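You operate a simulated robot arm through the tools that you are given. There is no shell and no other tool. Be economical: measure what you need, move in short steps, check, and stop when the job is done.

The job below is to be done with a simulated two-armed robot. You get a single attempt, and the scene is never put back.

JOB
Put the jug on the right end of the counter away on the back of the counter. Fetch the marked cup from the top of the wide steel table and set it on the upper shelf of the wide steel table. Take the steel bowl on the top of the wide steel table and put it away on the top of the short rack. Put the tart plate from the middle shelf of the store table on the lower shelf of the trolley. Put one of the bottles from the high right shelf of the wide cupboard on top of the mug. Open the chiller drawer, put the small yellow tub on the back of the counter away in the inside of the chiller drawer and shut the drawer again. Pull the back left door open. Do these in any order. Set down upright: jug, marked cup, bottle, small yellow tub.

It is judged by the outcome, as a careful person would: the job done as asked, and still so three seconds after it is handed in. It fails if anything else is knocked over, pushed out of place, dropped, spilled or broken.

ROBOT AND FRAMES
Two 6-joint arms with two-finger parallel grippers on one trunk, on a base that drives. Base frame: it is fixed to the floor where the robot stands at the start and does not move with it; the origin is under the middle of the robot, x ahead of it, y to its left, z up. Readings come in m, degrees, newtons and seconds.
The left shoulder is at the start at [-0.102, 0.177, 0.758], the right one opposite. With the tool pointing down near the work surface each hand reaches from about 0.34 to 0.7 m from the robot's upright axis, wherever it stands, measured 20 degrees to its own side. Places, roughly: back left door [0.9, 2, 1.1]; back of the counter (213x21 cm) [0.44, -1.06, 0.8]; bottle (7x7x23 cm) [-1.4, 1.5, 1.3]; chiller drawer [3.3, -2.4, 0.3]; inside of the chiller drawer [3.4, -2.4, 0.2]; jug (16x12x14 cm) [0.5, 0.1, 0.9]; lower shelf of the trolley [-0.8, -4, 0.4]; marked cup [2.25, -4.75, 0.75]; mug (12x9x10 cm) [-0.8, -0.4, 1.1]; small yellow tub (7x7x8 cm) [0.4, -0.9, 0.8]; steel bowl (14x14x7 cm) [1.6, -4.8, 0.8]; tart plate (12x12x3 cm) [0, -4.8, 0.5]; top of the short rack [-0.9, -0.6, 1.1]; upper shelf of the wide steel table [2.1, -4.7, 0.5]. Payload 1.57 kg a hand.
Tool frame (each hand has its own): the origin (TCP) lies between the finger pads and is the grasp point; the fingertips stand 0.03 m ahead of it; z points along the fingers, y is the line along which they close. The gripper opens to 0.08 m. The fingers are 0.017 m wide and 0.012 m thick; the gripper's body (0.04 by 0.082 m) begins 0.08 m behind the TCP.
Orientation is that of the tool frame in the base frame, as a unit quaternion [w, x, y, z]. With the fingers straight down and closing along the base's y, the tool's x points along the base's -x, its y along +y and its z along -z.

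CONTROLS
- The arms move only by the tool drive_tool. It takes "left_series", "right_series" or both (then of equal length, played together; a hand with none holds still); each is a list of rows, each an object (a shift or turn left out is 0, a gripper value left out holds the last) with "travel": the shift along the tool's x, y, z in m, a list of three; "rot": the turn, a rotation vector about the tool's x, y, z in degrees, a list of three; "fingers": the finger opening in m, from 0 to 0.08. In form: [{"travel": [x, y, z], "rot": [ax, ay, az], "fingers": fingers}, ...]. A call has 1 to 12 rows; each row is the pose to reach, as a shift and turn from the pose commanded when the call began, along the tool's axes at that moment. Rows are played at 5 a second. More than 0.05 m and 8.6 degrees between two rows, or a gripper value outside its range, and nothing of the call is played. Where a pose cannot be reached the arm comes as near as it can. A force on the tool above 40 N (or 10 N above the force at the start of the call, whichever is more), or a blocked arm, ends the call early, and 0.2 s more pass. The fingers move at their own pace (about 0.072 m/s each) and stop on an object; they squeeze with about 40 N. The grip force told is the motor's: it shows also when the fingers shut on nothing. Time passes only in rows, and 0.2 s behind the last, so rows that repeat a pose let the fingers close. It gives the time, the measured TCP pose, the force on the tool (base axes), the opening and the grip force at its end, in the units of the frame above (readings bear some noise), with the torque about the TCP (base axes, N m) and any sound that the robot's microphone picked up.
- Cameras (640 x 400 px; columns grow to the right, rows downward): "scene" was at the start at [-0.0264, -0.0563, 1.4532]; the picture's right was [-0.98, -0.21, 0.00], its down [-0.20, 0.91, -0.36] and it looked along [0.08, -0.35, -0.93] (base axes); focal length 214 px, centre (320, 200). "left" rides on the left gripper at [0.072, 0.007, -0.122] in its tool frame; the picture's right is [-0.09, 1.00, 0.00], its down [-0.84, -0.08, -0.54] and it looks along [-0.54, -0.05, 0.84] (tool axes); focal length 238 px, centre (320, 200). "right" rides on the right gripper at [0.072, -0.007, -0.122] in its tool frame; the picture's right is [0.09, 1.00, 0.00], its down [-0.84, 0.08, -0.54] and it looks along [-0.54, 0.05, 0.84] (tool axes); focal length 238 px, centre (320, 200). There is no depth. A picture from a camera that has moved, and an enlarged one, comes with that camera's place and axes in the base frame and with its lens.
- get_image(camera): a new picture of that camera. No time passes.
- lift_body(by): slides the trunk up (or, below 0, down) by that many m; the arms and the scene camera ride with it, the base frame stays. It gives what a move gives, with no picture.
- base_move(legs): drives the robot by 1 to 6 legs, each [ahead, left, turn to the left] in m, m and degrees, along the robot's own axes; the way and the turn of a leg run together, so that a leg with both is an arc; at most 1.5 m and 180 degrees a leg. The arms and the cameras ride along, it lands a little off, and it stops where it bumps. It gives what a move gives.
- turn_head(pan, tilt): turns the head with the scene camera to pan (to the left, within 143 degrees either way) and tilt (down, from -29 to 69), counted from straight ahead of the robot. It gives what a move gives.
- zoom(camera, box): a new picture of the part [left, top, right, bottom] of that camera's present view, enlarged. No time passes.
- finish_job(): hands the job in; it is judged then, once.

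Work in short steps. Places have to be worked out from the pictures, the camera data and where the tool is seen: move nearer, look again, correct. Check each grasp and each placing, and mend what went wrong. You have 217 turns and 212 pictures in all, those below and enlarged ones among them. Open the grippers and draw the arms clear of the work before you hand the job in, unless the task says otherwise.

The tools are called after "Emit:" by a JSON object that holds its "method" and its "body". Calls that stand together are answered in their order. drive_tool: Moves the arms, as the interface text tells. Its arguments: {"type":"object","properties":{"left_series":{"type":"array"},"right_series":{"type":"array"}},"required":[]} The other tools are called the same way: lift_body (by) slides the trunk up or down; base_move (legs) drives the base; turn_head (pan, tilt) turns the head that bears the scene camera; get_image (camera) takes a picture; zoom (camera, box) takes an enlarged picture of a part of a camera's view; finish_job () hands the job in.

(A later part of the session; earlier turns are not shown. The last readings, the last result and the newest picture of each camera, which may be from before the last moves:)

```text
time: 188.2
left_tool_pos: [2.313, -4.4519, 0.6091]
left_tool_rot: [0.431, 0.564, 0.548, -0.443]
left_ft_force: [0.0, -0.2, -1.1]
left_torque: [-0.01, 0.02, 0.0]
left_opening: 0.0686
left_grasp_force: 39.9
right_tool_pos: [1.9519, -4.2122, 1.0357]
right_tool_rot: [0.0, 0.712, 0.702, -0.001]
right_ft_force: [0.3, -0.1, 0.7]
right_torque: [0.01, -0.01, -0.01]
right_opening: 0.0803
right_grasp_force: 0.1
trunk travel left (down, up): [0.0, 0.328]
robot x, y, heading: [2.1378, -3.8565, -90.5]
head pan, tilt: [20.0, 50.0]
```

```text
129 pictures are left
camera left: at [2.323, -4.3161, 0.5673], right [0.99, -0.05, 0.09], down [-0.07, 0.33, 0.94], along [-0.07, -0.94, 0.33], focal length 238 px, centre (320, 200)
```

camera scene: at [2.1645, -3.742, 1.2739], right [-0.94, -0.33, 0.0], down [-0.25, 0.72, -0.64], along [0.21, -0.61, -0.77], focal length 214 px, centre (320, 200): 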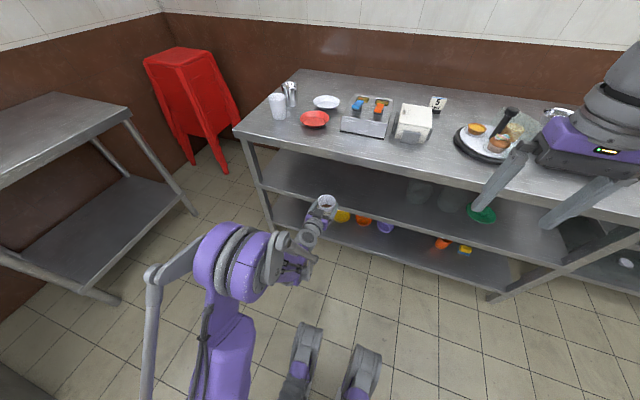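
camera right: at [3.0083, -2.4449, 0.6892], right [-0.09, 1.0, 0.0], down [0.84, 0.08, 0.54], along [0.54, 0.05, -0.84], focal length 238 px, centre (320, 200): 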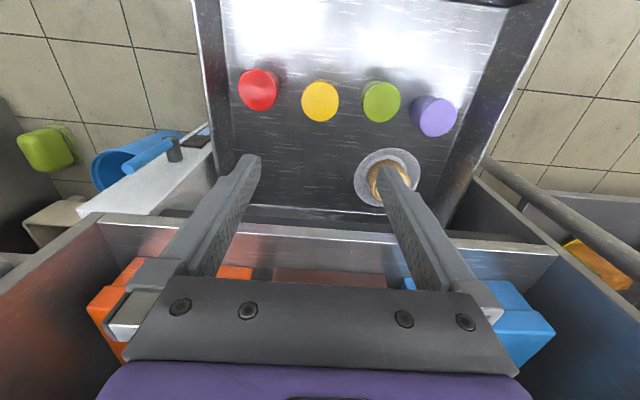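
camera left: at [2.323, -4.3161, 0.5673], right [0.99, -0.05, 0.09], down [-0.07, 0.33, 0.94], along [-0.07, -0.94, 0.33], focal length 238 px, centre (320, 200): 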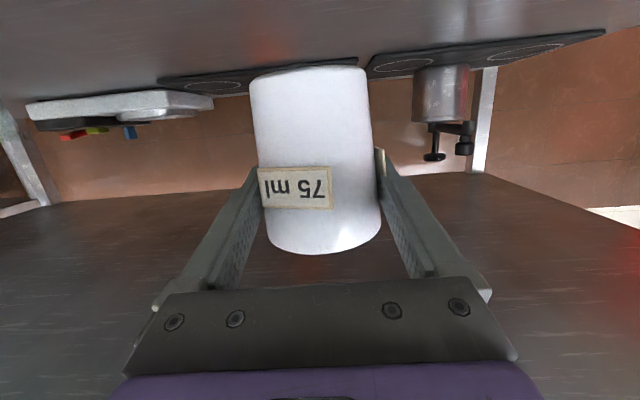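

Clear over the shelf. Lower gently until contact.

Emit:
{"method": "drive_tool", "body": {"left_series": [{"travel": [0.012, 0, 0.003]}, {"travel": [0.024, 0, 0.006]}, {"travel": [0.032, 0, 0.008]}, {"travel": [0.036, 0, 0.009]}, {"travel": [0.04, 0, 0.01]}, {"travel": [0.043, 0, 0.0105]}, {"travel": [0.043, 0, 0.0105]}]}}

Emit:
{"method": "get_image", "body": {"camera": "left"}}

```text
time: 189.8
left_tool_pos: [2.3139, -4.4528, 0.566]
left_tool_rot: [0.432, 0.563, 0.549, -0.442]
left_ft_force: [0.0, 0.2, -0.8]
left_torque: [0.03, 0.02, 0.01]
left_opening: 0.0682
left_grasp_force: 39.8
right_tool_pos: [1.9516, -4.2123, 1.0365]
right_tool_rot: [0.0, 0.712, 0.702, 0.0]
right_ft_force: [0.8, -0.6, 1.2]
right_torque: [-0.02, 0.01, 0.04]
right_opening: 0.0802
right_grasp_force: 0.1
trunk travel left (down, up): [0.0, 0.328]
robot x, y, heading: [2.1352, -3.8535, -90.7]
head pan, tilt: [20.0, 50.0]
```

```text
128 pictures are left
camera left: at [2.3231, -4.3164, 0.5231], right [0.99, -0.05, 0.09], down [-0.07, 0.33, 0.94], along [-0.07, -0.94, 0.33], focal length 238 px, centre (320, 200)
```

left: 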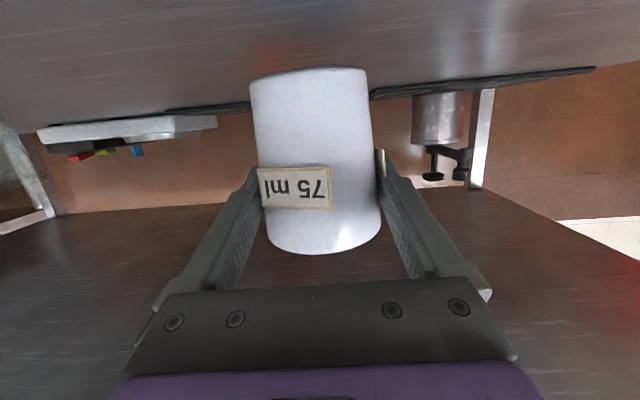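

No contact yet; continue in small steps.

Emit:
{"method": "drive_tool", "body": {"left_series": [{"travel": [0.004, 0, 0.001]}, {"travel": [0.008, 0, 0.002]}, {"travel": [0.012, 0, 0.003]}, {"travel": [0.015, 0, 0.004]}, {"travel": [0.015, 0, 0.004]}]}}

Emit:
{"method": "get_image", "body": {"camera": "left"}}

```text
time: 191.0
left_tool_pos: [2.3126, -4.4523, 0.5501]
left_tool_rot: [0.432, 0.563, 0.548, -0.444]
left_ft_force: [-7.4, 4.5, 22.4]
left_torque: [-0.47, 0.41, -0.23]
left_opening: 0.0671
left_grasp_force: 40.3
right_tool_pos: [1.9513, -4.2106, 1.0367]
right_tool_rot: [0.001, 0.712, 0.702, -0.001]
right_ft_force: [-0.3, -0.1, 0.5]
right_torque: [-0.01, -0.01, -0.06]
right_opening: 0.0799
right_grasp_force: 0.1
trunk travel left (down, up): [0.0, 0.328]
robot x, y, heading: [2.1356, -3.855, -90.6]
head pan, tilt: [20.0, 50.0]
```

```text
127 pictures are left
camera left: at [2.3224, -4.3154, 0.5087], right [0.99, -0.05, 0.09], down [-0.07, 0.33, 0.94], along [-0.08, -0.94, 0.33], focal length 238 px, centre (320, 200)
```

left: 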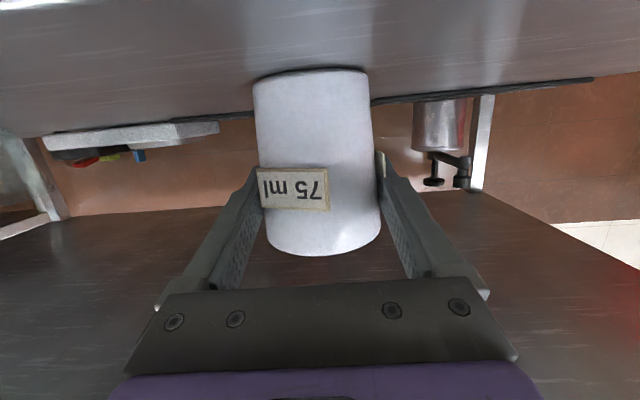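

Cup is seated on the shelf. Ease, open, and withdraw along the tool axis.

Emit:
{"method": "drive_tool", "body": {"left_series": [{"travel": [-0.002, 0, 0]}, {"travel": [-0.002, 0, 0], "fingers": 0.08}, {"travel": [-0.002, 0, 0], "fingers": 0.08}, {"travel": [-0.002, 0, 0], "fingers": 0.08}, {"travel": [-0.002, 0, -0.02]}, {"travel": [-0.002, 0, -0.04]}, {"travel": [-0.002, 0, -0.06]}]}}

Emit:
{"method": "get_image", "body": {"camera": "left"}}

```text
time: 192.6
left_tool_pos: [2.3142, -4.3945, 0.5659]
left_tool_rot: [0.432, 0.562, 0.549, -0.442]
left_ft_force: [1.0, -0.4, -0.5]
left_torque: [-0.01, -0.04, 0.02]
left_opening: 0.08
left_grasp_force: 0.1
right_tool_pos: [1.9521, -4.2108, 1.0363]
right_tool_rot: [0.0, 0.712, 0.702, 0.0]
right_ft_force: [-0.2, 0.6, -0.5]
right_torque: [-0.06, 0.02, 0.02]
right_opening: 0.0802
right_grasp_force: 0.1
trunk travel left (down, up): [0.0, 0.328]
robot x, y, heading: [2.1325, -3.8521, -90.7]
head pan, tilt: [20.0, 50.0]
```

```text
126 pictures are left
camera left: at [2.324, -4.2581, 0.5233], right [0.99, -0.05, 0.09], down [-0.07, 0.33, 0.94], along [-0.07, -0.94, 0.33], focal length 238 px, centre (320, 200)
```

left: 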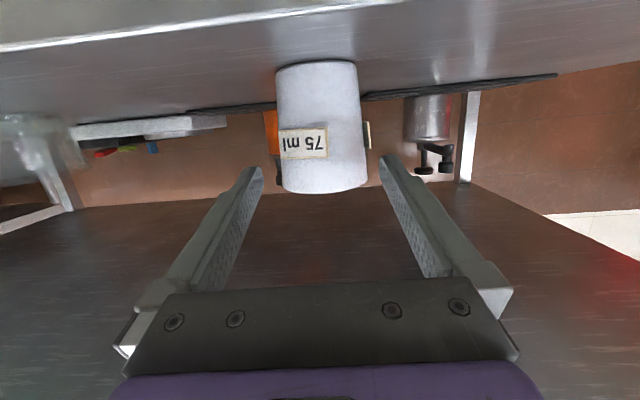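

Cup stands upright on the upper shelf. Back out and restore the left hand to downward.

Emit:
{"method": "base_move", "body": {"legs": [[-0.35, 0, 0]]}}

Emit:
{"method": "drive_tool", "body": {"left_series": [{"travel": [-0.035, 0, 0], "rot": [0, 6.4, 0]}, {"travel": [-0.07, 0, 0], "rot": [0, 12.8, 0]}, {"travel": [-0.105, 0, 0], "rot": [0, 19.2, 0]}, {"travel": [-0.14, 0, 0], "rot": [0, 25.6, 0]}, {"travel": [-0.175, 0, 0], "rot": [0, 32, 0]}, {"travel": [-0.21, 0, 0], "rot": [0, 38.4, 0]}, {"travel": [-0.24, 0, 0], "rot": [0, 44.8, 0]}, {"travel": [-0.26, 0, 0], "rot": [0, 51.2, 0]}, {"travel": [-0.26, 0, 0], "rot": [0, 57.6, 0]}, {"travel": [-0.26, 0, 0], "rot": [0, 64, 0]}, {"travel": [-0.26, 0, 0], "rot": [0, 70.4, 0]}, {"travel": [-0.26, 0, 0], "rot": [0, 76.5, 0]}]}}

Emit:
{"method": "lift_body", "body": {"by": 0.2}}

Emit:
{"method": "turn_head", "body": {"pan": -10, "tilt": 40}}

Emit:
{"method": "get_image", "body": {"camera": "scene"}}

```text
time: 194.8
left_tool_pos: [2.3222, -4.0469, 0.5646]
left_tool_rot: [0.433, 0.561, 0.551, -0.441]
left_ft_force: [-0.2, -0.6, -0.3]
left_torque: [0.01, 0.01, -0.01]
left_opening: 0.08
left_grasp_force: 0.1
right_tool_pos: [1.9597, -3.8662, 1.0363]
right_tool_rot: [-0.001, 0.71, 0.705, 0.0]
right_ft_force: [-0.5, -0.1, 0.1]
right_torque: [-0.01, 0.02, -0.01]
right_opening: 0.0799
right_grasp_force: 0.0
trunk travel left (down, up): [0.0, 0.328]
robot x, y, heading: [2.1363, -3.5095, -90.5]
head pan, tilt: [20.0, 50.0]
```

```text
time: 197.4
left_tool_pos: [2.3204, -4.1083, 0.8167]
left_tool_rot: [-0.001, 0.713, 0.701, 0.002]
left_ft_force: [0.2, 0.0, -0.1]
left_torque: [-0.01, -0.01, 0.01]
left_opening: 0.0802
left_grasp_force: 0.0
left hand out of reach, approached as far as the arm can: row 1
right_tool_pos: [1.9581, -3.8682, 1.0365]
right_tool_rot: [0.0, 0.709, 0.705, 0.0]
right_ft_force: [0.9, 0.9, -0.5]
right_torque: [0.0, 0.0, -0.01]
right_opening: 0.08
right_grasp_force: 0.1
trunk travel left (down, up): [0.0, 0.328]
robot x, y, heading: [2.1388, -3.5079, -90.4]
head pan, tilt: [20.0, 50.0]
```

```text
time: 199.6
left_tool_pos: [2.3208, -4.0864, 1.0631]
left_tool_rot: [0.021, 0.713, 0.7, -0.022]
left_ft_force: [-0.4, 0.5, 0.0]
left_torque: [0.03, 0.0, 0.02]
left_opening: 0.08
left_grasp_force: 0.0
right_tool_pos: [1.9585, -3.8674, 1.237]
right_tool_rot: [0.0, 0.71, 0.705, 0.0]
right_ft_force: [0.2, 0.0, -0.7]
right_torque: [0.02, 0.01, 0.0]
right_opening: 0.0801
right_grasp_force: 0.0
trunk travel left (down, up): [-0.2, 0.128]
robot x, y, heading: [2.1388, -3.5102, -90.5]
head pan, tilt: [20.0, 50.0]
```

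```text
time: 200.6
left_tool_pos: [2.3214, -4.0865, 1.0626]
left_tool_rot: [0.021, 0.713, 0.7, -0.021]
left_ft_force: [0.2, -0.2, 0.9]
left_torque: [0.01, -0.04, -0.04]
left_opening: 0.0797
left_grasp_force: 0.0
right_tool_pos: [1.9594, -3.8673, 1.2359]
right_tool_rot: [0.0, 0.71, 0.704, 0.0]
right_ft_force: [-0.7, -1.0, -1.2]
right_torque: [0.01, -0.01, 0.0]
right_opening: 0.0799
right_grasp_force: 0.1
trunk travel left (down, up): [-0.2, 0.128]
robot x, y, heading: [2.1417, -3.5113, -90.3]
head pan, tilt: [-10.0, 40.0]
```

```text
125 pictures are left
camera scene: at [2.1252, -3.5559, 1.4893], right [-0.98, 0.18, 0.0], down [0.12, 0.63, -0.77], along [-0.14, -0.75, -0.64], focal length 214 px, centre (320, 200)
```

scene: 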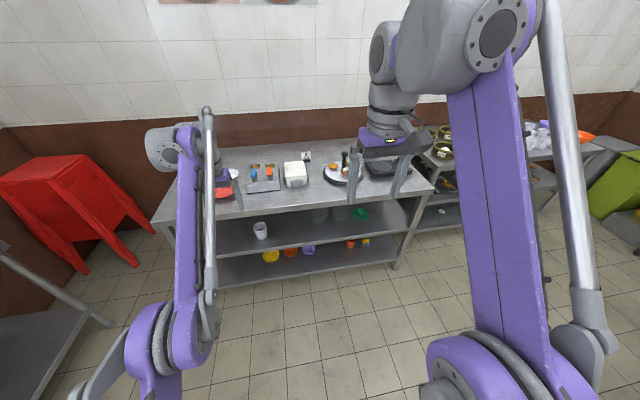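

The cup stands on the upper shelf. Now retract the left hand, then shift the base to reach the steel bowl at ≈(1.54, −4.77).

Emit:
{"method": "drive_tool", "body": {"left_series": [{"travel": [0.045, 0, -0.01]}, {"travel": [0.09, 0, -0.02]}, {"travel": [0.135, 0, -0.03]}, {"travel": [0.18, 0, -0.04]}, {"travel": [0.22, 0, -0.05]}]}}

Emit:
{"method": "base_move", "body": {"legs": [[0, -0.42, 0], [0.4, 0, 0]]}}

Emit:
{"method": "turn_head", "body": {"pan": 0, "tilt": 50}}

Emit:
{"method": "get_image", "body": {"camera": "scene"}}

Emit:
{"method": "get_image", "body": {"camera": "right"}}

```text
time: 201.8
left_tool_pos: [2.3242, -3.8626, 1.0995]
left_tool_rot: [0.021, 0.713, 0.7, -0.022]
left_ft_force: [0.0, 0.9, 0.1]
left_torque: [-0.02, -0.02, -0.04]
left_opening: 0.08
left_grasp_force: 0.1
right_tool_pos: [1.9586, -3.866, 1.237]
right_tool_rot: [0.001, 0.71, 0.704, 0.0]
right_ft_force: [0.1, 0.6, 0.1]
right_torque: [-0.05, 0.02, 0.0]
right_opening: 0.0801
right_grasp_force: 0.0
trunk travel left (down, up): [-0.2, 0.128]
robot x, y, heading: [2.1424, -3.5073, -90.4]
head pan, tilt: [-10.0, 40.0]
```

```text
time: 208.2
left_tool_pos: [1.8894, -4.2621, 1.0984]
left_tool_rot: [0.02, 0.714, 0.699, -0.021]
left_ft_force: [0.1, 0.6, 0.3]
left_torque: [-0.01, 0.0, 0.01]
left_opening: 0.08
left_grasp_force: 0.0
right_tool_pos: [1.5223, -4.2612, 1.2355]
right_tool_rot: [-0.001, 0.712, 0.702, 0.0]
right_ft_force: [0.2, -0.4, -0.1]
right_torque: [0.04, 0.0, -0.01]
right_opening: 0.0799
right_grasp_force: 0.2
trunk travel left (down, up): [-0.2, 0.128]
robot x, y, heading: [1.7073, -3.9062, -91.1]
head pan, tilt: [-10.0, 40.0]
```

```text
time: 208.9
left_tool_pos: [1.89, -4.2612, 1.098]
left_tool_rot: [0.022, 0.715, 0.698, -0.021]
left_ft_force: [-0.6, 0.5, -0.4]
left_torque: [-0.05, 0.01, 0.04]
left_opening: 0.0802
left_grasp_force: 0.1
right_tool_pos: [1.5224, -4.262, 1.237]
right_tool_rot: [0.0, 0.712, 0.702, 0.0]
right_ft_force: [-0.2, -0.2, 0.5]
right_torque: [-0.02, -0.01, -0.02]
right_opening: 0.0799
right_grasp_force: 0.1
trunk travel left (down, up): [-0.2, 0.128]
robot x, y, heading: [1.7088, -3.9012, -90.8]
head pan, tilt: [0.0, 50.0]
```

```text
124 pictures are left
camera scene: at [1.7067, -3.9452, 1.4752], right [-1.0, 0.01, 0.0], down [0.01, 0.77, -0.64], along [-0.01, -0.64, -0.77], focal length 214 px, centre (320, 200)
```

scene: 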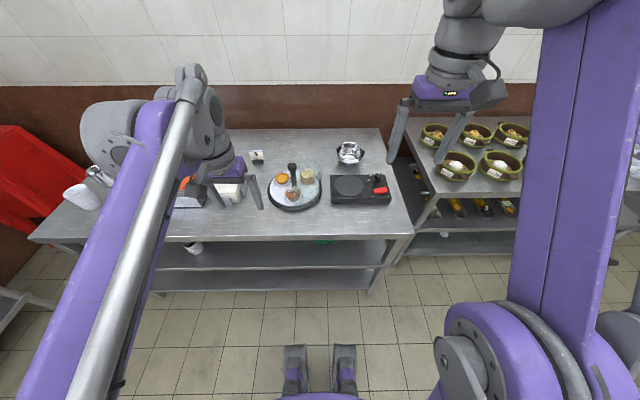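

```text
123 pictures are left
camera right: at [1.5172, -4.1905, 1.3588], right [1.0, 0.08, 0.0], down [0.07, -0.84, 0.54], along [0.04, -0.54, -0.84], focal length 238 px, centre (320, 200)
```

right: 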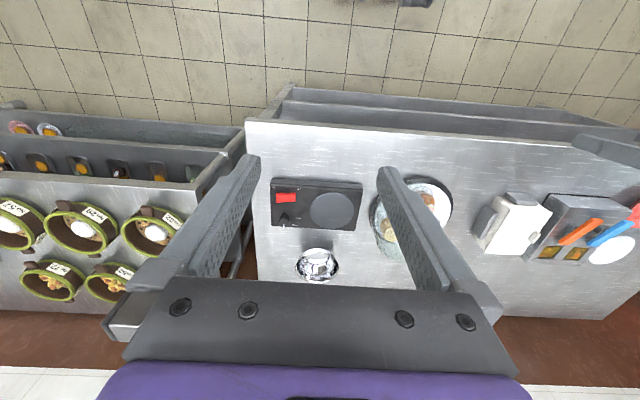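

Bowl centre ≈(1.555, −4.71), rim z≈0.89. Drive 0.14 m closer, then extend the right hand above its right rim.

Emit:
{"method": "base_move", "body": {"legs": [[0.14, 0, 0.8]]}}

Emit:
{"method": "drive_tool", "body": {"right_series": [{"travel": [-0.04, -0.004, 0.02], "fingers": 0.05}, {"travel": [-0.08, -0.008, 0.04]}, {"travel": [-0.12, -0.012, 0.06]}, {"travel": [-0.16, -0.016, 0.08]}, {"travel": [-0.2, -0.02, 0.1]}, {"travel": [-0.24, -0.024, 0.12]}, {"travel": [-0.28, -0.028, 0.14]}, {"travel": [-0.28, -0.028, 0.18]}, {"travel": [-0.28, -0.028, 0.2]}]}}

Emit:
{"method": "get_image", "body": {"camera": "right"}}

```text
time: 210.2
left_tool_pos: [1.8951, -4.4017, 1.099]
left_tool_rot: [0.02, 0.709, 0.704, -0.021]
left_ft_force: [0.7, -0.5, -0.1]
left_torque: [0.01, -0.01, 0.02]
left_opening: 0.08
left_grasp_force: 0.0
right_tool_pos: [1.5279, -4.408, 1.2359]
right_tool_rot: [0.0, 0.706, 0.708, 0.0]
right_ft_force: [0.5, -0.8, 0.1]
right_torque: [-0.01, 0.04, -0.01]
right_opening: 0.0802
right_grasp_force: 0.1
trunk travel left (down, up): [-0.2, 0.128]
robot x, y, heading: [1.7073, -4.0484, -89.8]
head pan, tilt: [0.0, 50.0]
```

```text
time: 212.2
left_tool_pos: [1.8942, -4.4024, 1.099]
left_tool_rot: [0.02, 0.71, 0.704, -0.022]
left_ft_force: [0.1, -0.5, -0.6]
left_torque: [-0.01, 0.02, 0.01]
left_opening: 0.0799
left_grasp_force: 0.1
right_tool_pos: [1.5053, -4.64, 1.0194]
right_tool_rot: [0.0, 0.706, 0.708, 0.0]
right_ft_force: [0.8, -0.7, 0.3]
right_torque: [0.01, -0.02, 0.04]
right_opening: 0.0499
right_grasp_force: 0.0
right hand out of reach, approached as far as the arm can: row 3, 4, 5, 6, 7, 8, 9
trunk travel left (down, up): [-0.2, 0.128]
robot x, y, heading: [1.7056, -4.0488, -89.7]
head pan, tilt: [0.0, 50.0]
```

```text
122 pictures are left
camera right: at [1.4981, -4.5683, 1.1421], right [1.0, 0.1, 0.0], down [0.08, -0.84, 0.54], along [0.05, -0.54, -0.84], focal length 238 px, centre (320, 200)
```

right: 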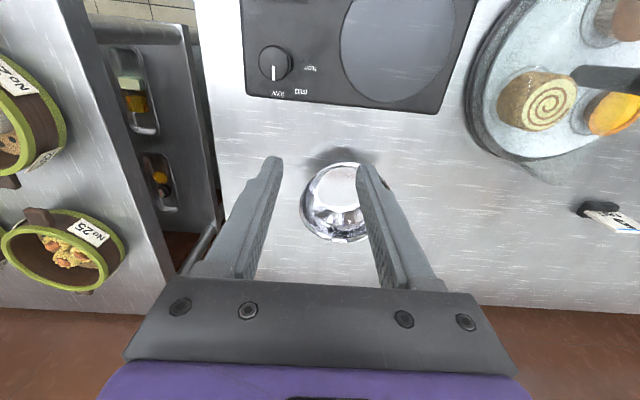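

Zoom to see the bowl's extents.

Emit:
{"method": "zoom", "body": {"camera": "right", "box": [240, 130, 440, 270]}}

Emit:
{"method": "zoom", "body": {"camera": "scene", "box": [300, 90, 440, 200]}}

```text
2.86 times, centred on (340, 200) of right
camera zoom: at [1.4981, -4.5683, 1.1421], right [1.0, 0.1, 0.0], down [0.08, -0.84, 0.54], along [0.05, -0.54, -0.84], focal length 681 px, centre (263, 200)
```

zoom: 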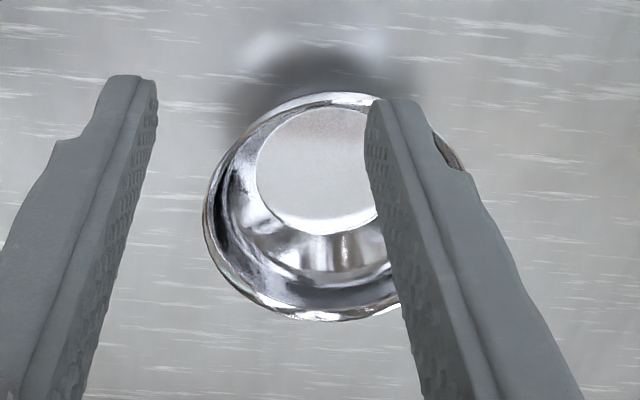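

```text
3.64 times, centred on (370, 145) of scene
camera zoom: at [1.7064, -4.0884, 1.4751], right [-1.0, 0.0, 0.0], down [0.0, 0.77, -0.64], along [0.0, -0.64, -0.77], focal length 780 px, centre (138, 400)
```

zoom: 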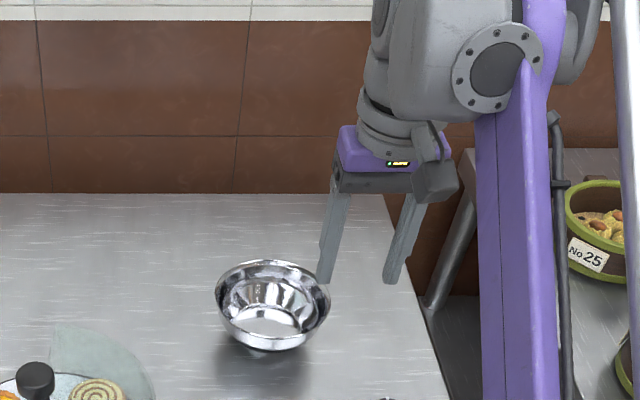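

Bowl centre ≈(1.551, −4.727), rim radius ≈0.062; right rim at x≈1.489. Go down over it to a hover and check.

Emit:
{"method": "drive_tool", "body": {"right_series": [{"travel": [-0.01, -0.006, 0.03]}, {"travel": [-0.025, -0.011, 0.06]}, {"travel": [-0.039, -0.011, 0.09]}, {"travel": [-0.039, -0.011, 0.09]}]}}

Emit:
{"method": "get_image", "body": {"camera": "right"}}

```text
time: 213.2
left_tool_pos: [1.8944, -4.3998, 1.0992]
left_tool_rot: [0.022, 0.709, 0.705, -0.022]
left_ft_force: [-0.1, 0.4, -0.1]
left_torque: [0.0, -0.01, 0.0]
left_opening: 0.0799
left_grasp_force: 0.1
right_tool_pos: [1.4941, -4.676, 0.9303]
right_tool_rot: [0.0, 0.706, 0.708, 0.0]
right_ft_force: [-0.7, -1.5, 0.1]
right_torque: [-0.02, 0.01, 0.0]
right_opening: 0.05
right_grasp_force: 0.0
trunk travel left (down, up): [-0.2, 0.128]
robot x, y, heading: [1.7058, -4.0446, -89.8]
head pan, tilt: [0.0, 50.0]
```

```text
119 pictures are left
camera right: at [1.4871, -4.6043, 1.0531], right [1.0, 0.1, 0.0], down [0.08, -0.84, 0.54], along [0.05, -0.54, -0.84], focal length 238 px, centre (320, 200)
```

right: 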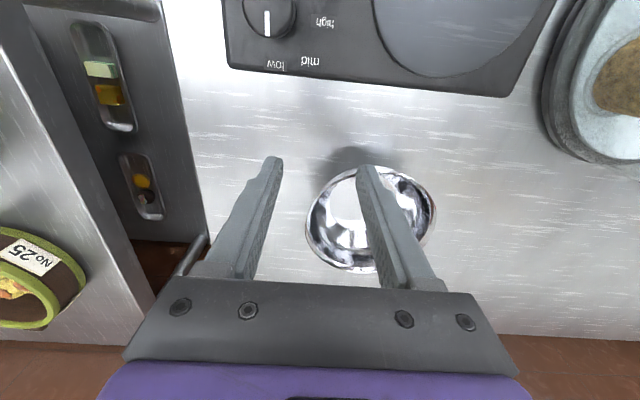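

Rim z≈0.868, centre (1.548, −4.736). Shift and descend onto the right rim, then close.

Emit:
{"method": "drive_tool", "body": {"right_series": [{"travel": [-0.03, -0.004, 0.005]}, {"travel": [-0.06, -0.007, 0.01]}, {"travel": [-0.06, -0.007, 0.04]}, {"travel": [-0.06, -0.007, 0.063]}, {"travel": [-0.06, -0.007, 0.063]}]}}

Emit:
{"method": "get_image", "body": {"camera": "right"}}

```text
time: 214.4
left_tool_pos: [1.895, -4.4006, 1.099]
left_tool_rot: [0.021, 0.709, 0.704, -0.02]
left_ft_force: [0.5, -0.9, -0.3]
left_torque: [0.04, 0.0, 0.0]
left_opening: 0.0799
left_grasp_force: 0.0
right_tool_pos: [1.4854, -4.7065, 0.858]
right_tool_rot: [0.001, 0.706, 0.708, 0.0]
right_ft_force: [1.0, -0.4, 0.2]
right_torque: [0.0, 0.0, -0.01]
right_opening: 0.0498
right_grasp_force: 0.0
right hand out of reach, approached as far as the arm can: row 1, 2, 3, 4, 5
trunk travel left (down, up): [-0.2, 0.128]
robot x, y, heading: [1.7082, -4.0482, -89.7]
head pan, tilt: [0.0, 50.0]
```

```text
118 pictures are left
camera right: at [1.4783, -4.6366, 0.9802], right [1.0, 0.1, 0.0], down [0.08, -0.84, 0.54], along [0.05, -0.54, -0.84], focal length 238 px, centre (320, 200)
```

right: 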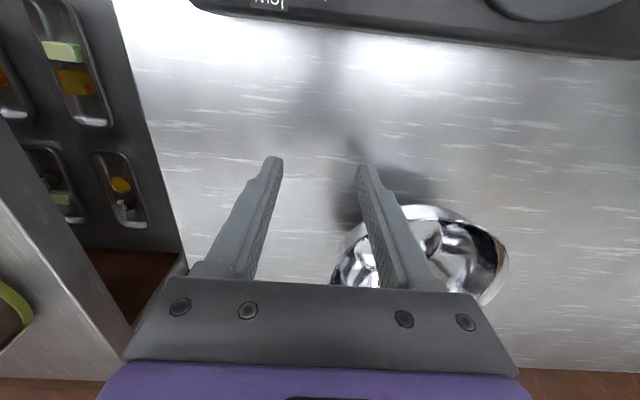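

Out of reach by a few cm. Raise the hand, move the base 6 cm closer, and re-approach.

Emit:
{"method": "drive_tool", "body": {"right_series": [{"travel": [0.0, 0, -0.04]}, {"travel": [0.0, 0, -0.08]}]}}

Emit:
{"method": "base_move", "body": {"legs": [[0.06, 0, 0]]}}

Emit:
{"method": "get_image", "body": {"camera": "right"}}

```text
time: 215.0
left_tool_pos: [1.8939, -4.4006, 1.0976]
left_tool_rot: [0.021, 0.71, 0.704, -0.021]
left_ft_force: [0.5, -0.9, 0.0]
left_torque: [0.0, 0.03, 0.03]
left_opening: 0.08
left_grasp_force: 0.1
right_tool_pos: [1.4897, -4.686, 0.9218]
right_tool_rot: [0.0, 0.705, 0.709, -0.001]
right_ft_force: [0.5, -0.3, -0.6]
right_torque: [0.04, -0.03, 0.03]
right_opening: 0.05
right_grasp_force: 0.0
right hand out of reach, approached as far as the arm can: row 1, 2
trunk travel left (down, up): [-0.2, 0.128]
robot x, y, heading: [1.7094, -4.0448, -90.1]
head pan, tilt: [0.0, 50.0]
```

```text
time: 216.0
left_tool_pos: [1.8948, -4.4603, 1.0971]
left_tool_rot: [0.021, 0.71, 0.704, -0.021]
left_ft_force: [-0.1, -0.9, -0.4]
left_torque: [0.01, -0.01, 0.03]
left_opening: 0.08
left_grasp_force: 0.1
right_tool_pos: [1.4898, -4.745, 0.9211]
right_tool_rot: [-0.001, 0.706, 0.708, 0.0]
right_ft_force: [0.2, 0.2, -0.1]
right_torque: [0.03, 0.01, 0.01]
right_opening: 0.0502
right_grasp_force: 0.0
trunk travel left (down, up): [-0.2, 0.128]
robot x, y, heading: [1.7098, -4.1047, -89.7]
head pan, tilt: [0.0, 50.0]
```

```text
117 pictures are left
camera right: at [1.4825, -4.6747, 1.0428], right [1.0, 0.1, 0.0], down [0.08, -0.84, 0.54], along [0.05, -0.54, -0.84], focal length 238 px, centre (320, 200)
```

right: 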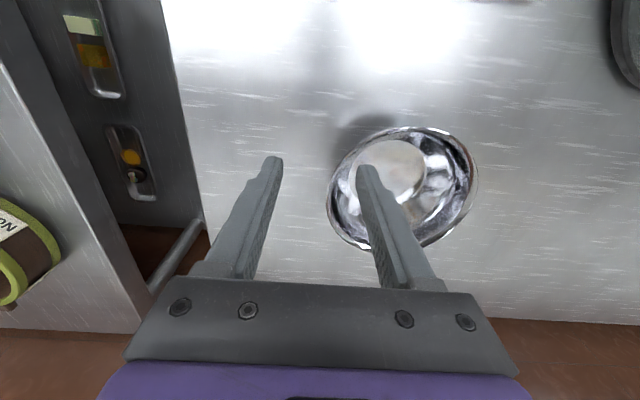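

Now bowl centre (1.561, −4.768), right rim x≈1.499. Shift, descend and close.

Emit:
{"method": "drive_tool", "body": {"right_series": [{"travel": [-0.012, 0.01, 0.01]}, {"travel": [-0.015, 0.01, 0.035]}, {"travel": [-0.015, 0.01, 0.056]}, {"travel": [-0.015, 0.01, 0.056]}]}}

Emit:
{"method": "get_image", "body": {"camera": "right"}}

```text
time: 217.0
left_tool_pos: [1.8955, -4.4587, 1.0982]
left_tool_rot: [0.021, 0.71, 0.704, -0.021]
left_ft_force: [-0.5, 0.9, 0.3]
left_torque: [-0.01, -0.01, -0.01]
left_opening: 0.0799
left_grasp_force: 0.0
right_tool_pos: [1.4999, -4.7586, 0.865]
right_tool_rot: [0.0, 0.705, 0.709, 0.0]
right_ft_force: [0.0, 0.8, 0.3]
right_torque: [-0.01, -0.05, 0.01]
right_opening: 0.0502
right_grasp_force: 0.1
right hand out of reach, approached as far as the arm can: row 1
trunk travel left (down, up): [-0.2, 0.128]
robot x, y, heading: [1.7053, -4.1057, -89.7]
head pan, tilt: [0.0, 50.0]
```

```text
116 pictures are left
camera right: at [1.4927, -4.687, 0.9879], right [1.0, 0.1, 0.0], down [0.08, -0.84, 0.54], along [0.05, -0.54, -0.84], focal length 238 px, centre (320, 200)
```

right: 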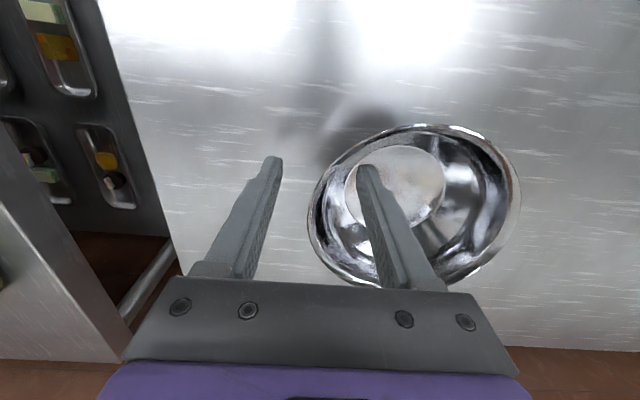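

Fingers straddle the rim. Close.

Emit:
{"method": "drive_tool", "body": {"right_series": [{"travel": [0, 0, 0.004], "fingers": 0.0}, {"travel": [0, 0, 0.004], "fingers": 0.0}, {"travel": [0, 0, 0.004], "fingers": 0.0}, {"travel": [0, 0, 0.004], "fingers": 0.0}]}}

Emit:
{"method": "get_image", "body": {"camera": "right"}}

```text
time: 218.0
left_tool_pos: [1.8944, -4.4585, 1.0992]
left_tool_rot: [0.022, 0.709, 0.704, -0.022]
left_ft_force: [-0.2, -0.3, 0.1]
left_torque: [0.0, 0.01, 0.0]
left_opening: 0.0802
left_grasp_force: 0.1
right_tool_pos: [1.5006, -4.7587, 0.864]
right_tool_rot: [0.001, 0.706, 0.708, -0.001]
right_ft_force: [0.0, -9.9, 26.1]
right_torque: [-0.36, -1.17, -0.46]
right_opening: 0.0252
right_grasp_force: 37.1
trunk travel left (down, up): [-0.2, 0.128]
robot x, y, heading: [1.7025, -4.1055, -89.7]
head pan, tilt: [0.0, 50.0]
```

```text
115 pictures are left
camera right: at [1.4932, -4.6865, 0.9848], right [1.0, 0.1, 0.0], down [0.08, -0.84, 0.54], along [0.05, -0.54, -0.84], focal length 238 px, centre (320, 200)
```

right: 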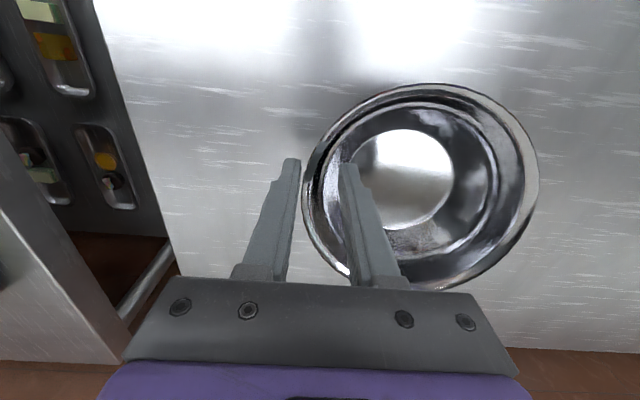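

Rim gripped. Lift gently and check.

Emit:
{"method": "drive_tool", "body": {"right_series": [{"travel": [0, 0, -0.01]}, {"travel": [0, 0, -0.03]}, {"travel": [0, 0, -0.05]}, {"travel": [0.01, 0, -0.08]}, {"travel": [0.02, 0, -0.11]}]}}

Emit:
{"method": "get_image", "body": {"camera": "right"}}

Emit:
{"method": "get_image", "body": {"camera": "scene"}}

```text
time: 219.2
left_tool_pos: [1.8947, -4.4582, 1.0972]
left_tool_rot: [0.021, 0.71, 0.704, -0.021]
left_ft_force: [-0.2, -0.3, -0.8]
left_torque: [-0.04, -0.02, -0.04]
left_opening: 0.0801
left_grasp_force: 0.0
right_tool_pos: [1.4982, -4.7279, 0.9547]
right_tool_rot: [-0.002, 0.706, 0.708, -0.001]
right_ft_force: [0.4, 0.1, -1.2]
right_torque: [0.02, 0.06, -0.01]
right_opening: 0.0037
right_grasp_force: 24.9
right hand out of reach, approached as far as the arm can: row 2, 3, 4, 5
trunk travel left (down, up): [-0.2, 0.128]
robot x, y, heading: [1.708, -4.1039, -89.5]
head pan, tilt: [0.0, 50.0]
```

```text
114 pictures are left
camera right: at [1.4916, -4.6568, 1.077], right [1.0, 0.1, 0.0], down [0.08, -0.84, 0.54], along [0.05, -0.54, -0.84], focal length 238 px, centre (320, 200)
```

right: 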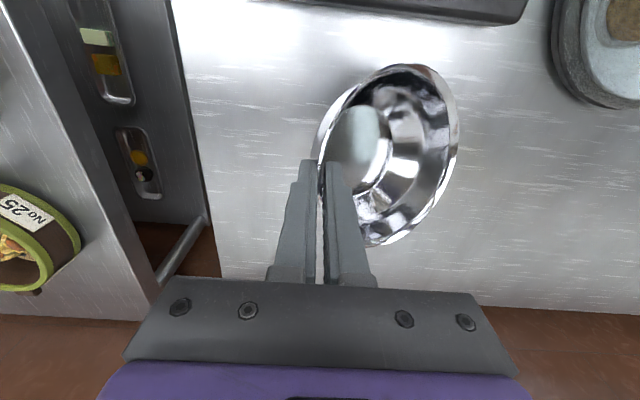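

```text
113 pictures are left
camera scene: at [1.7075, -4.1444, 1.4752], right [-1.0, 0.0, 0.0], down [0.0, 0.77, -0.64], along [0.0, -0.64, -0.77], focal length 214 px, centre (320, 200)
```

scene: 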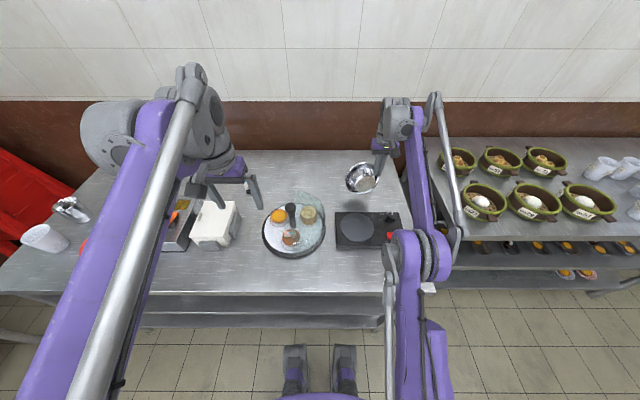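

Bowl is securely held (tilted, but empty). Retract it up and toward me, over the box.

Emit:
{"method": "drive_tool", "body": {"right_series": [{"travel": [0.02, 0, -0.035]}, {"travel": [0.04, 0, -0.07]}, {"travel": [0.07, 0, -0.1]}, {"travel": [0.11, 0, -0.12]}, {"travel": [0.15, 0, -0.13]}, {"travel": [0.19, 0, -0.14]}, {"travel": [0.23, 0, -0.15]}, {"travel": [0.27, 0, -0.15]}, {"travel": [0.29, 0, -0.15]}]}}

Emit:
{"method": "base_move", "body": {"legs": [[-0.35, 0, 0]]}}

Emit:
{"method": "turn_head", "body": {"pan": -60, "tilt": 35}}

Emit:
{"method": "get_image", "body": {"camera": "scene"}}

```text
time: 221.2
left_tool_pos: [1.8948, -4.4593, 1.0973]
left_tool_rot: [0.022, 0.709, 0.705, -0.022]
left_ft_force: [0.7, 0.2, -0.3]
left_torque: [0.02, 0.0, 0.02]
left_opening: 0.0802
left_grasp_force: 0.0
right_tool_pos: [1.5001, -4.4401, 1.109]
right_tool_rot: [0.0, 0.706, 0.708, 0.001]
right_ft_force: [0.2, 0.8, -1.2]
right_torque: [0.0, 0.07, -0.01]
right_opening: 0.0035
right_grasp_force: 24.9
trunk travel left (down, up): [-0.2, 0.128]
robot x, y, heading: [1.7054, -4.1039, -90.0]
head pan, tilt: [0.0, 50.0]
```

```text
time: 223.4
left_tool_pos: [1.8942, -4.1174, 1.0986]
left_tool_rot: [0.022, 0.708, 0.706, -0.022]
left_ft_force: [-0.5, -0.8, 0.2]
left_torque: [0.01, -0.02, 0.0]
left_opening: 0.0797
left_grasp_force: 0.0
right_tool_pos: [1.5008, -4.1004, 1.1096]
right_tool_rot: [0.0, 0.704, 0.711, 0.0]
right_ft_force: [-0.2, 0.2, -1.4]
right_torque: [-0.01, 0.04, 0.01]
right_opening: 0.0036
right_grasp_force: 24.6
trunk travel left (down, up): [-0.2, 0.128]
robot x, y, heading: [1.7047, -3.7629, -89.4]
head pan, tilt: [0.0, 50.0]
```

```text
time: 224.7
left_tool_pos: [1.8947, -4.1164, 1.0988]
left_tool_rot: [0.021, 0.708, 0.706, -0.021]
left_ft_force: [-0.3, 0.0, 0.0]
left_torque: [-0.03, -0.01, 0.02]
left_opening: 0.08
left_grasp_force: 0.1
right_tool_pos: [1.5008, -4.1, 1.1084]
right_tool_rot: [0.001, 0.704, 0.71, 0.0]
right_ft_force: [0.5, -0.4, -1.5]
right_torque: [-0.01, 0.04, 0.01]
right_opening: 0.0035
right_grasp_force: 24.3
trunk travel left (down, up): [-0.2, 0.128]
robot x, y, heading: [1.705, -3.7672, -89.4]
head pan, tilt: [-60.0, 35.0]
```

```text
112 pictures are left
camera scene: at [1.6283, -3.7724, 1.4969], right [-0.51, 0.86, 0.0], down [0.49, 0.29, -0.82], along [-0.71, -0.42, -0.57], focal length 214 px, centre (320, 200)
```

scene: 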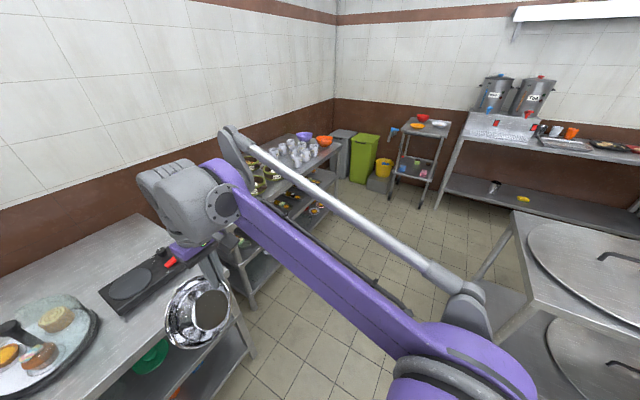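

Go forward 8 cm for clearance behind, then sidle right along the tables to the store table (x≈0.1).

Emit:
{"method": "base_move", "body": {"legs": [[0.08, 0, -0.6], [0, -0.8, 0], [0, -0.7, 0]]}}

Emit:
{"method": "turn_head", "body": {"pan": 0, "tilt": 50}}

Emit:
{"method": "get_image", "body": {"camera": "scene"}}

```text
time: 239.1
left_tool_pos: [0.3652, -4.1799, 1.0992]
left_tool_rot: [0.02, 0.722, 0.691, -0.021]
left_ft_force: [0.4, -0.4, 1.0]
left_torque: [-0.01, 0.03, -0.02]
left_opening: 0.0802
left_grasp_force: 0.1
right_tool_pos: [-0.0286, -4.1467, 1.1094]
right_tool_rot: [0.001, 0.719, 0.695, 0.0]
right_ft_force: [0.3, -0.2, -0.9]
right_torque: [0.02, 0.04, 0.02]
right_opening: 0.0031
right_grasp_force: 24.7
trunk travel left (down, up): [-0.2, 0.128]
robot x, y, heading: [0.1883, -3.8173, -92.1]
head pan, tilt: [-60.0, 35.0]
```

```text
time: 240.4
left_tool_pos: [0.3644, -4.1793, 1.0981]
left_tool_rot: [0.021, 0.722, 0.691, -0.021]
left_ft_force: [0.6, -0.7, -0.5]
left_torque: [0.02, 0.05, -0.01]
left_opening: 0.0802
left_grasp_force: 0.0
right_tool_pos: [-0.0288, -4.1448, 1.1087]
right_tool_rot: [0.0, 0.719, 0.695, 0.0]
right_ft_force: [0.4, 0.0, -0.9]
right_torque: [0.01, 0.05, 0.0]
right_opening: 0.0032
right_grasp_force: 24.1
trunk travel left (down, up): [-0.2, 0.128]
robot x, y, heading: [0.1847, -3.8224, -92.1]
head pan, tilt: [0.0, 50.0]
```

```text
111 pictures are left
camera scene: at [0.1883, -3.8595, 1.4752], right [-1.0, 0.03, 0.0], down [0.03, 0.77, -0.64], along [-0.02, -0.64, -0.77], focal length 214 px, centre (320, 200)
```

scene: 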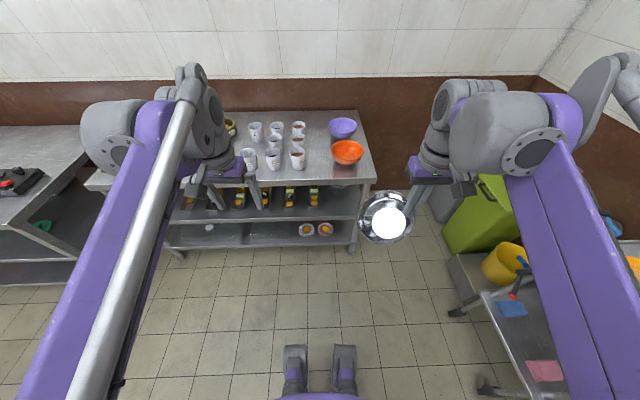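

Zoom on the shelves to find the tart plate.

Emit:
{"method": "zoom", "body": {"camera": "scene", "box": [160, 110, 400, 260]}}

```text
2.67 times, centred on (280, 185) of scene
camera zoom: at [0.1883, -3.8595, 1.4752], right [-1.0, 0.03, 0.0], down [0.03, 0.77, -0.64], along [-0.02, -0.64, -0.77], focal length 572 px, centre (427, 240)
```

zoom: 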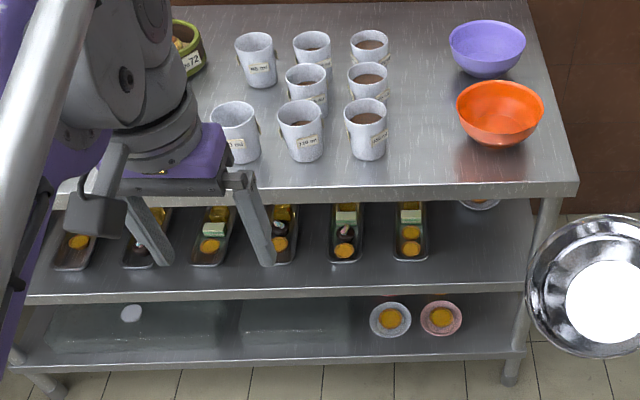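

The middle-shelf tart plate is at ≈(0.034, −4.78, 0.5), deep in. Sidle right 0.3 m, then lower the trunk and look along the shelf with the left camera.

Emit:
{"method": "base_move", "body": {"legs": [[0, 0, 2], [-0.1, -0.3, 0]]}}

Emit:
{"method": "lift_body", "body": {"by": -0.2}}

Emit:
{"method": "turn_head", "body": {"pan": 5, "tilt": 45}}

Emit:
{"method": "get_image", "body": {"camera": "scene"}}

```text
time: 244.0
left_tool_pos: [0.0695, -4.0754, 1.098]
left_tool_rot: [0.021, 0.715, 0.699, -0.021]
left_ft_force: [0.0, 1.0, -0.5]
left_torque: [0.03, -0.02, 0.09]
left_opening: 0.0801
left_grasp_force: 0.1
right_tool_pos: [-0.3228, -4.0487, 1.1096]
right_tool_rot: [0.0, 0.711, 0.703, 0.0]
right_ft_force: [0.0, -0.2, -1.1]
right_torque: [-0.01, 0.05, -0.02]
right_opening: 0.0033
right_grasp_force: 24.5
trunk travel left (down, up): [-0.2, 0.128]
robot x, y, heading: [-0.1136, -3.7168, -90.6]
head pan, tilt: [0.0, 50.0]
```

```text
time: 246.2
left_tool_pos: [0.0698, -4.0734, 0.8993]
left_tool_rot: [0.021, 0.715, 0.699, -0.021]
left_ft_force: [0.3, 1.0, 0.0]
left_torque: [-0.01, 0.02, -0.01]
left_opening: 0.0797
left_grasp_force: 0.0
right_tool_pos: [-0.3229, -4.0492, 0.9089]
right_tool_rot: [0.001, 0.711, 0.703, 0.0]
right_ft_force: [0.3, -0.2, -0.5]
right_torque: [0.02, 0.01, -0.03]
right_opening: 0.003
right_grasp_force: 24.4
trunk travel left (down, up): [0.0, 0.328]
robot x, y, heading: [-0.1102, -3.7175, -90.5]
head pan, tilt: [0.0, 50.0]
```

```text
time: 246.8
left_tool_pos: [0.0704, -4.0748, 0.8988]
left_tool_rot: [0.02, 0.715, 0.699, -0.021]
left_ft_force: [-0.4, -0.1, -0.7]
left_torque: [0.01, -0.02, 0.02]
left_opening: 0.08
left_grasp_force: 0.0
right_tool_pos: [-0.3223, -4.0508, 0.9086]
right_tool_rot: [0.001, 0.711, 0.703, 0.0]
right_ft_force: [0.2, 0.6, -0.8]
right_torque: [0.02, 0.07, 0.0]
right_opening: 0.0031
right_grasp_force: 23.8
trunk travel left (down, up): [0.0, 0.328]
robot x, y, heading: [-0.1136, -3.7174, -90.7]
head pan, tilt: [5.0, 45.0]
```

```text
109 pictures are left
camera scene: at [-0.1063, -3.8098, 1.2807], right [-1.0, -0.07, 0.0], down [-0.05, 0.71, -0.71], along [0.05, -0.7, -0.71], focal length 214 px, centre (320, 200)
```

scene: 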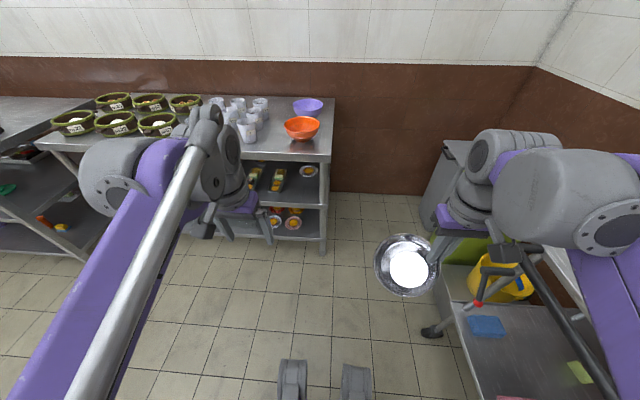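

Zoom on the plate.

Emit:
{"method": "zoom", "body": {"camera": "scene", "box": [240, 130, 350, 260]}}

```text
3.08 times, centred on (295, 195) of scene
camera zoom: at [-0.1063, -3.8098, 1.2807], right [-1.0, -0.07, 0.0], down [-0.05, 0.71, -0.71], along [0.05, -0.7, -0.71], focal length 660 px, centre (397, 215)
```

zoom: 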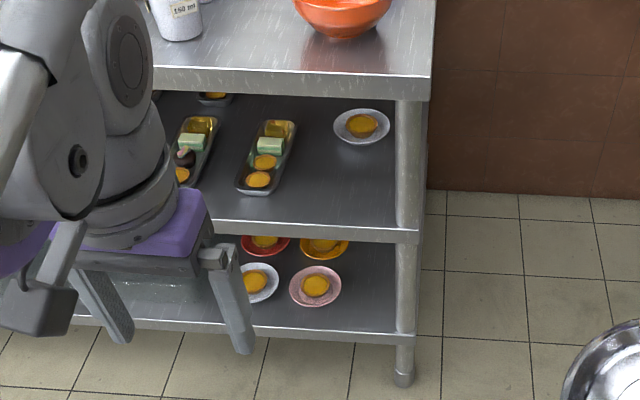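

Plate centre ≈(0.025, −4.747), shelf surface ≈0.535. I'll move in 0.1 m and roll the left tool 90° so the fingers close vertically on the plate rim.

Emit:
{"method": "base_move", "body": {"legs": [[0.1, 0, 0.6]]}}

Emit:
{"method": "drive_tool", "body": {"left_series": [{"rot": [0, 0, 8.2]}, {"rot": [0, 0, 16.4]}, {"rot": [0, 0, 24.6]}, {"rot": [0, 0, 32.8]}, {"rot": [0, 0, 41]}, {"rot": [0, 0, 49.2]}, {"rot": [0, 0, 57.4]}, {"rot": [0, 0, 65.6]}, {"rot": [0, 0, 73.8]}, {"rot": [0, 0, 82]}, {"rot": [0, 0, 90]}]}}

Emit:
{"method": "drive_tool", "body": {"left_series": [{"travel": [0, 0.02, 0.024], "rot": [-6, 0, 0], "fingers": 0.04}, {"travel": [0, 0.04, 0.048], "rot": [-12, 0, 0]}, {"travel": [0, 0.06, 0.072], "rot": [-18, 0, 0]}, {"travel": [0, 0.08, 0.096], "rot": [-24, 0, 0]}, {"travel": [0, 0.1, 0.12], "rot": [-30, 0, 0]}, {"travel": [0, 0.12, 0.144], "rot": [-36, 0, 0]}, {"travel": [0, 0.14, 0.168], "rot": [-42, 0, 0]}, {"travel": [0, 0.16, 0.192], "rot": [-48, 0, 0]}, {"travel": [0, 0.18, 0.216], "rot": [-54, 0, 0]}, {"travel": [0, 0.2, 0.24], "rot": [-60, 0, 0]}, {"travel": [0, 0.22, 0.26], "rot": [-66, 0, 0]}, {"travel": [0, 0.22, 0.26], "rot": [-70, 0, 0]}]}}

Emit:
{"method": "get_image", "body": {"camera": "left"}}

```text
time: 248.0
left_tool_pos: [0.0728, -4.1738, 0.8989]
left_tool_rot: [0.021, 0.712, 0.702, -0.022]
left_ft_force: [0.4, -0.8, -0.5]
left_torque: [0.02, 0.0, 0.0]
left_opening: 0.08
left_grasp_force: 0.0
right_tool_pos: [-0.3223, -4.152, 0.9082]
right_tool_rot: [-0.001, 0.709, 0.706, 0.0]
right_ft_force: [0.0, 0.9, -1.5]
right_torque: [0.06, 0.05, 0.05]
right_opening: 0.0031
right_grasp_force: 23.7
trunk travel left (down, up): [0.0, 0.328]
robot x, y, heading: [-0.1178, -3.8188, -90.6]
head pan, tilt: [5.0, 45.0]
```

```text
time: 250.4
left_tool_pos: [0.072, -4.1732, 0.8981]
left_tool_rot: [0.03, 1.0, -0.008, 0.001]
left_ft_force: [0.8, -0.1, 0.2]
left_torque: [-0.01, 0.03, 0.01]
left_opening: 0.0801
left_grasp_force: 0.2
right_tool_pos: [-0.3219, -4.1514, 0.9086]
right_tool_rot: [0.0, 0.709, 0.705, 0.0]
right_ft_force: [-0.2, 0.1, -1.0]
right_torque: [0.02, 0.01, -0.03]
right_opening: 0.0029
right_grasp_force: 24.9
trunk travel left (down, up): [0.0, 0.328]
robot x, y, heading: [-0.1122, -3.819, -90.0]
head pan, tilt: [5.0, 45.0]
```

```text
time: 253.0
left_tool_pos: [0.0677, -4.4058, 0.6516]
left_tool_rot: [0.599, 0.801, -0.006, -0.003]
left_ft_force: [-0.1, -0.7, -0.5]
left_torque: [0.02, 0.0, -0.01]
left_opening: 0.0399
left_grasp_force: 0.0
right_tool_pos: [-0.3217, -4.1516, 0.9086]
right_tool_rot: [0.0, 0.709, 0.705, 0.0]
right_ft_force: [-0.7, 0.0, -1.7]
right_torque: [-0.04, 0.04, -0.01]
right_opening: 0.0031
right_grasp_force: 24.3
trunk travel left (down, up): [0.0, 0.328]
robot x, y, heading: [-0.1161, -3.8172, -90.3]
head pan, tilt: [5.0, 45.0]
```

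```text
107 pictures are left
camera left: at [0.1406, -4.2908, 0.6915], right [-0.1, -0.28, 0.95], down [-0.83, 0.55, 0.08], along [-0.55, -0.78, -0.29], focal length 238 px, centre (320, 200)
```

left: 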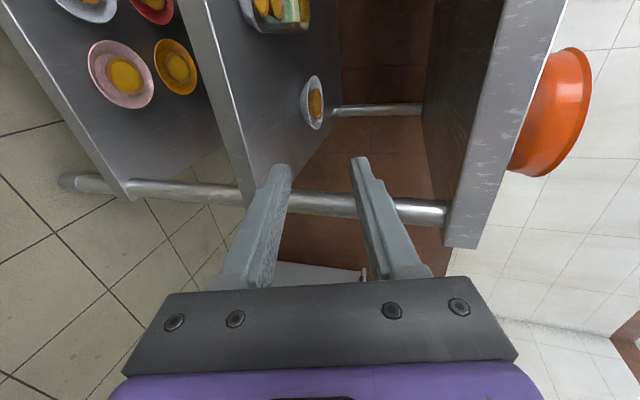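

Zoom on the plate profile.

Emit:
{"method": "zoom", "body": {"camera": "left", "box": [260, 50, 370, 160]}}

```text
3.64 times, centred on (315, 105) of left
camera zoom: at [0.1406, -4.2908, 0.6915], right [-0.1, -0.28, 0.95], down [-0.83, 0.55, 0.08], along [-0.55, -0.78, -0.29], focal length 867 px, centre (338, 546)
```

zoom: 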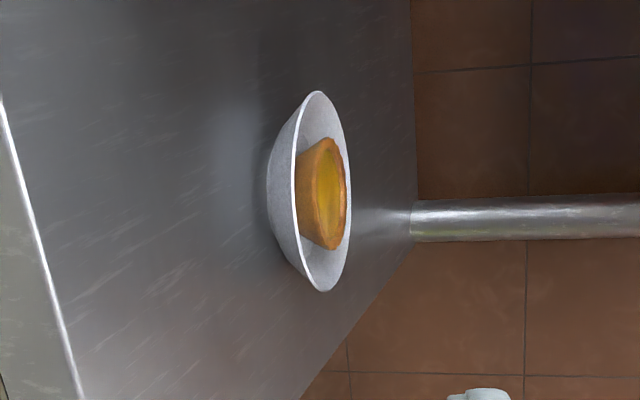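

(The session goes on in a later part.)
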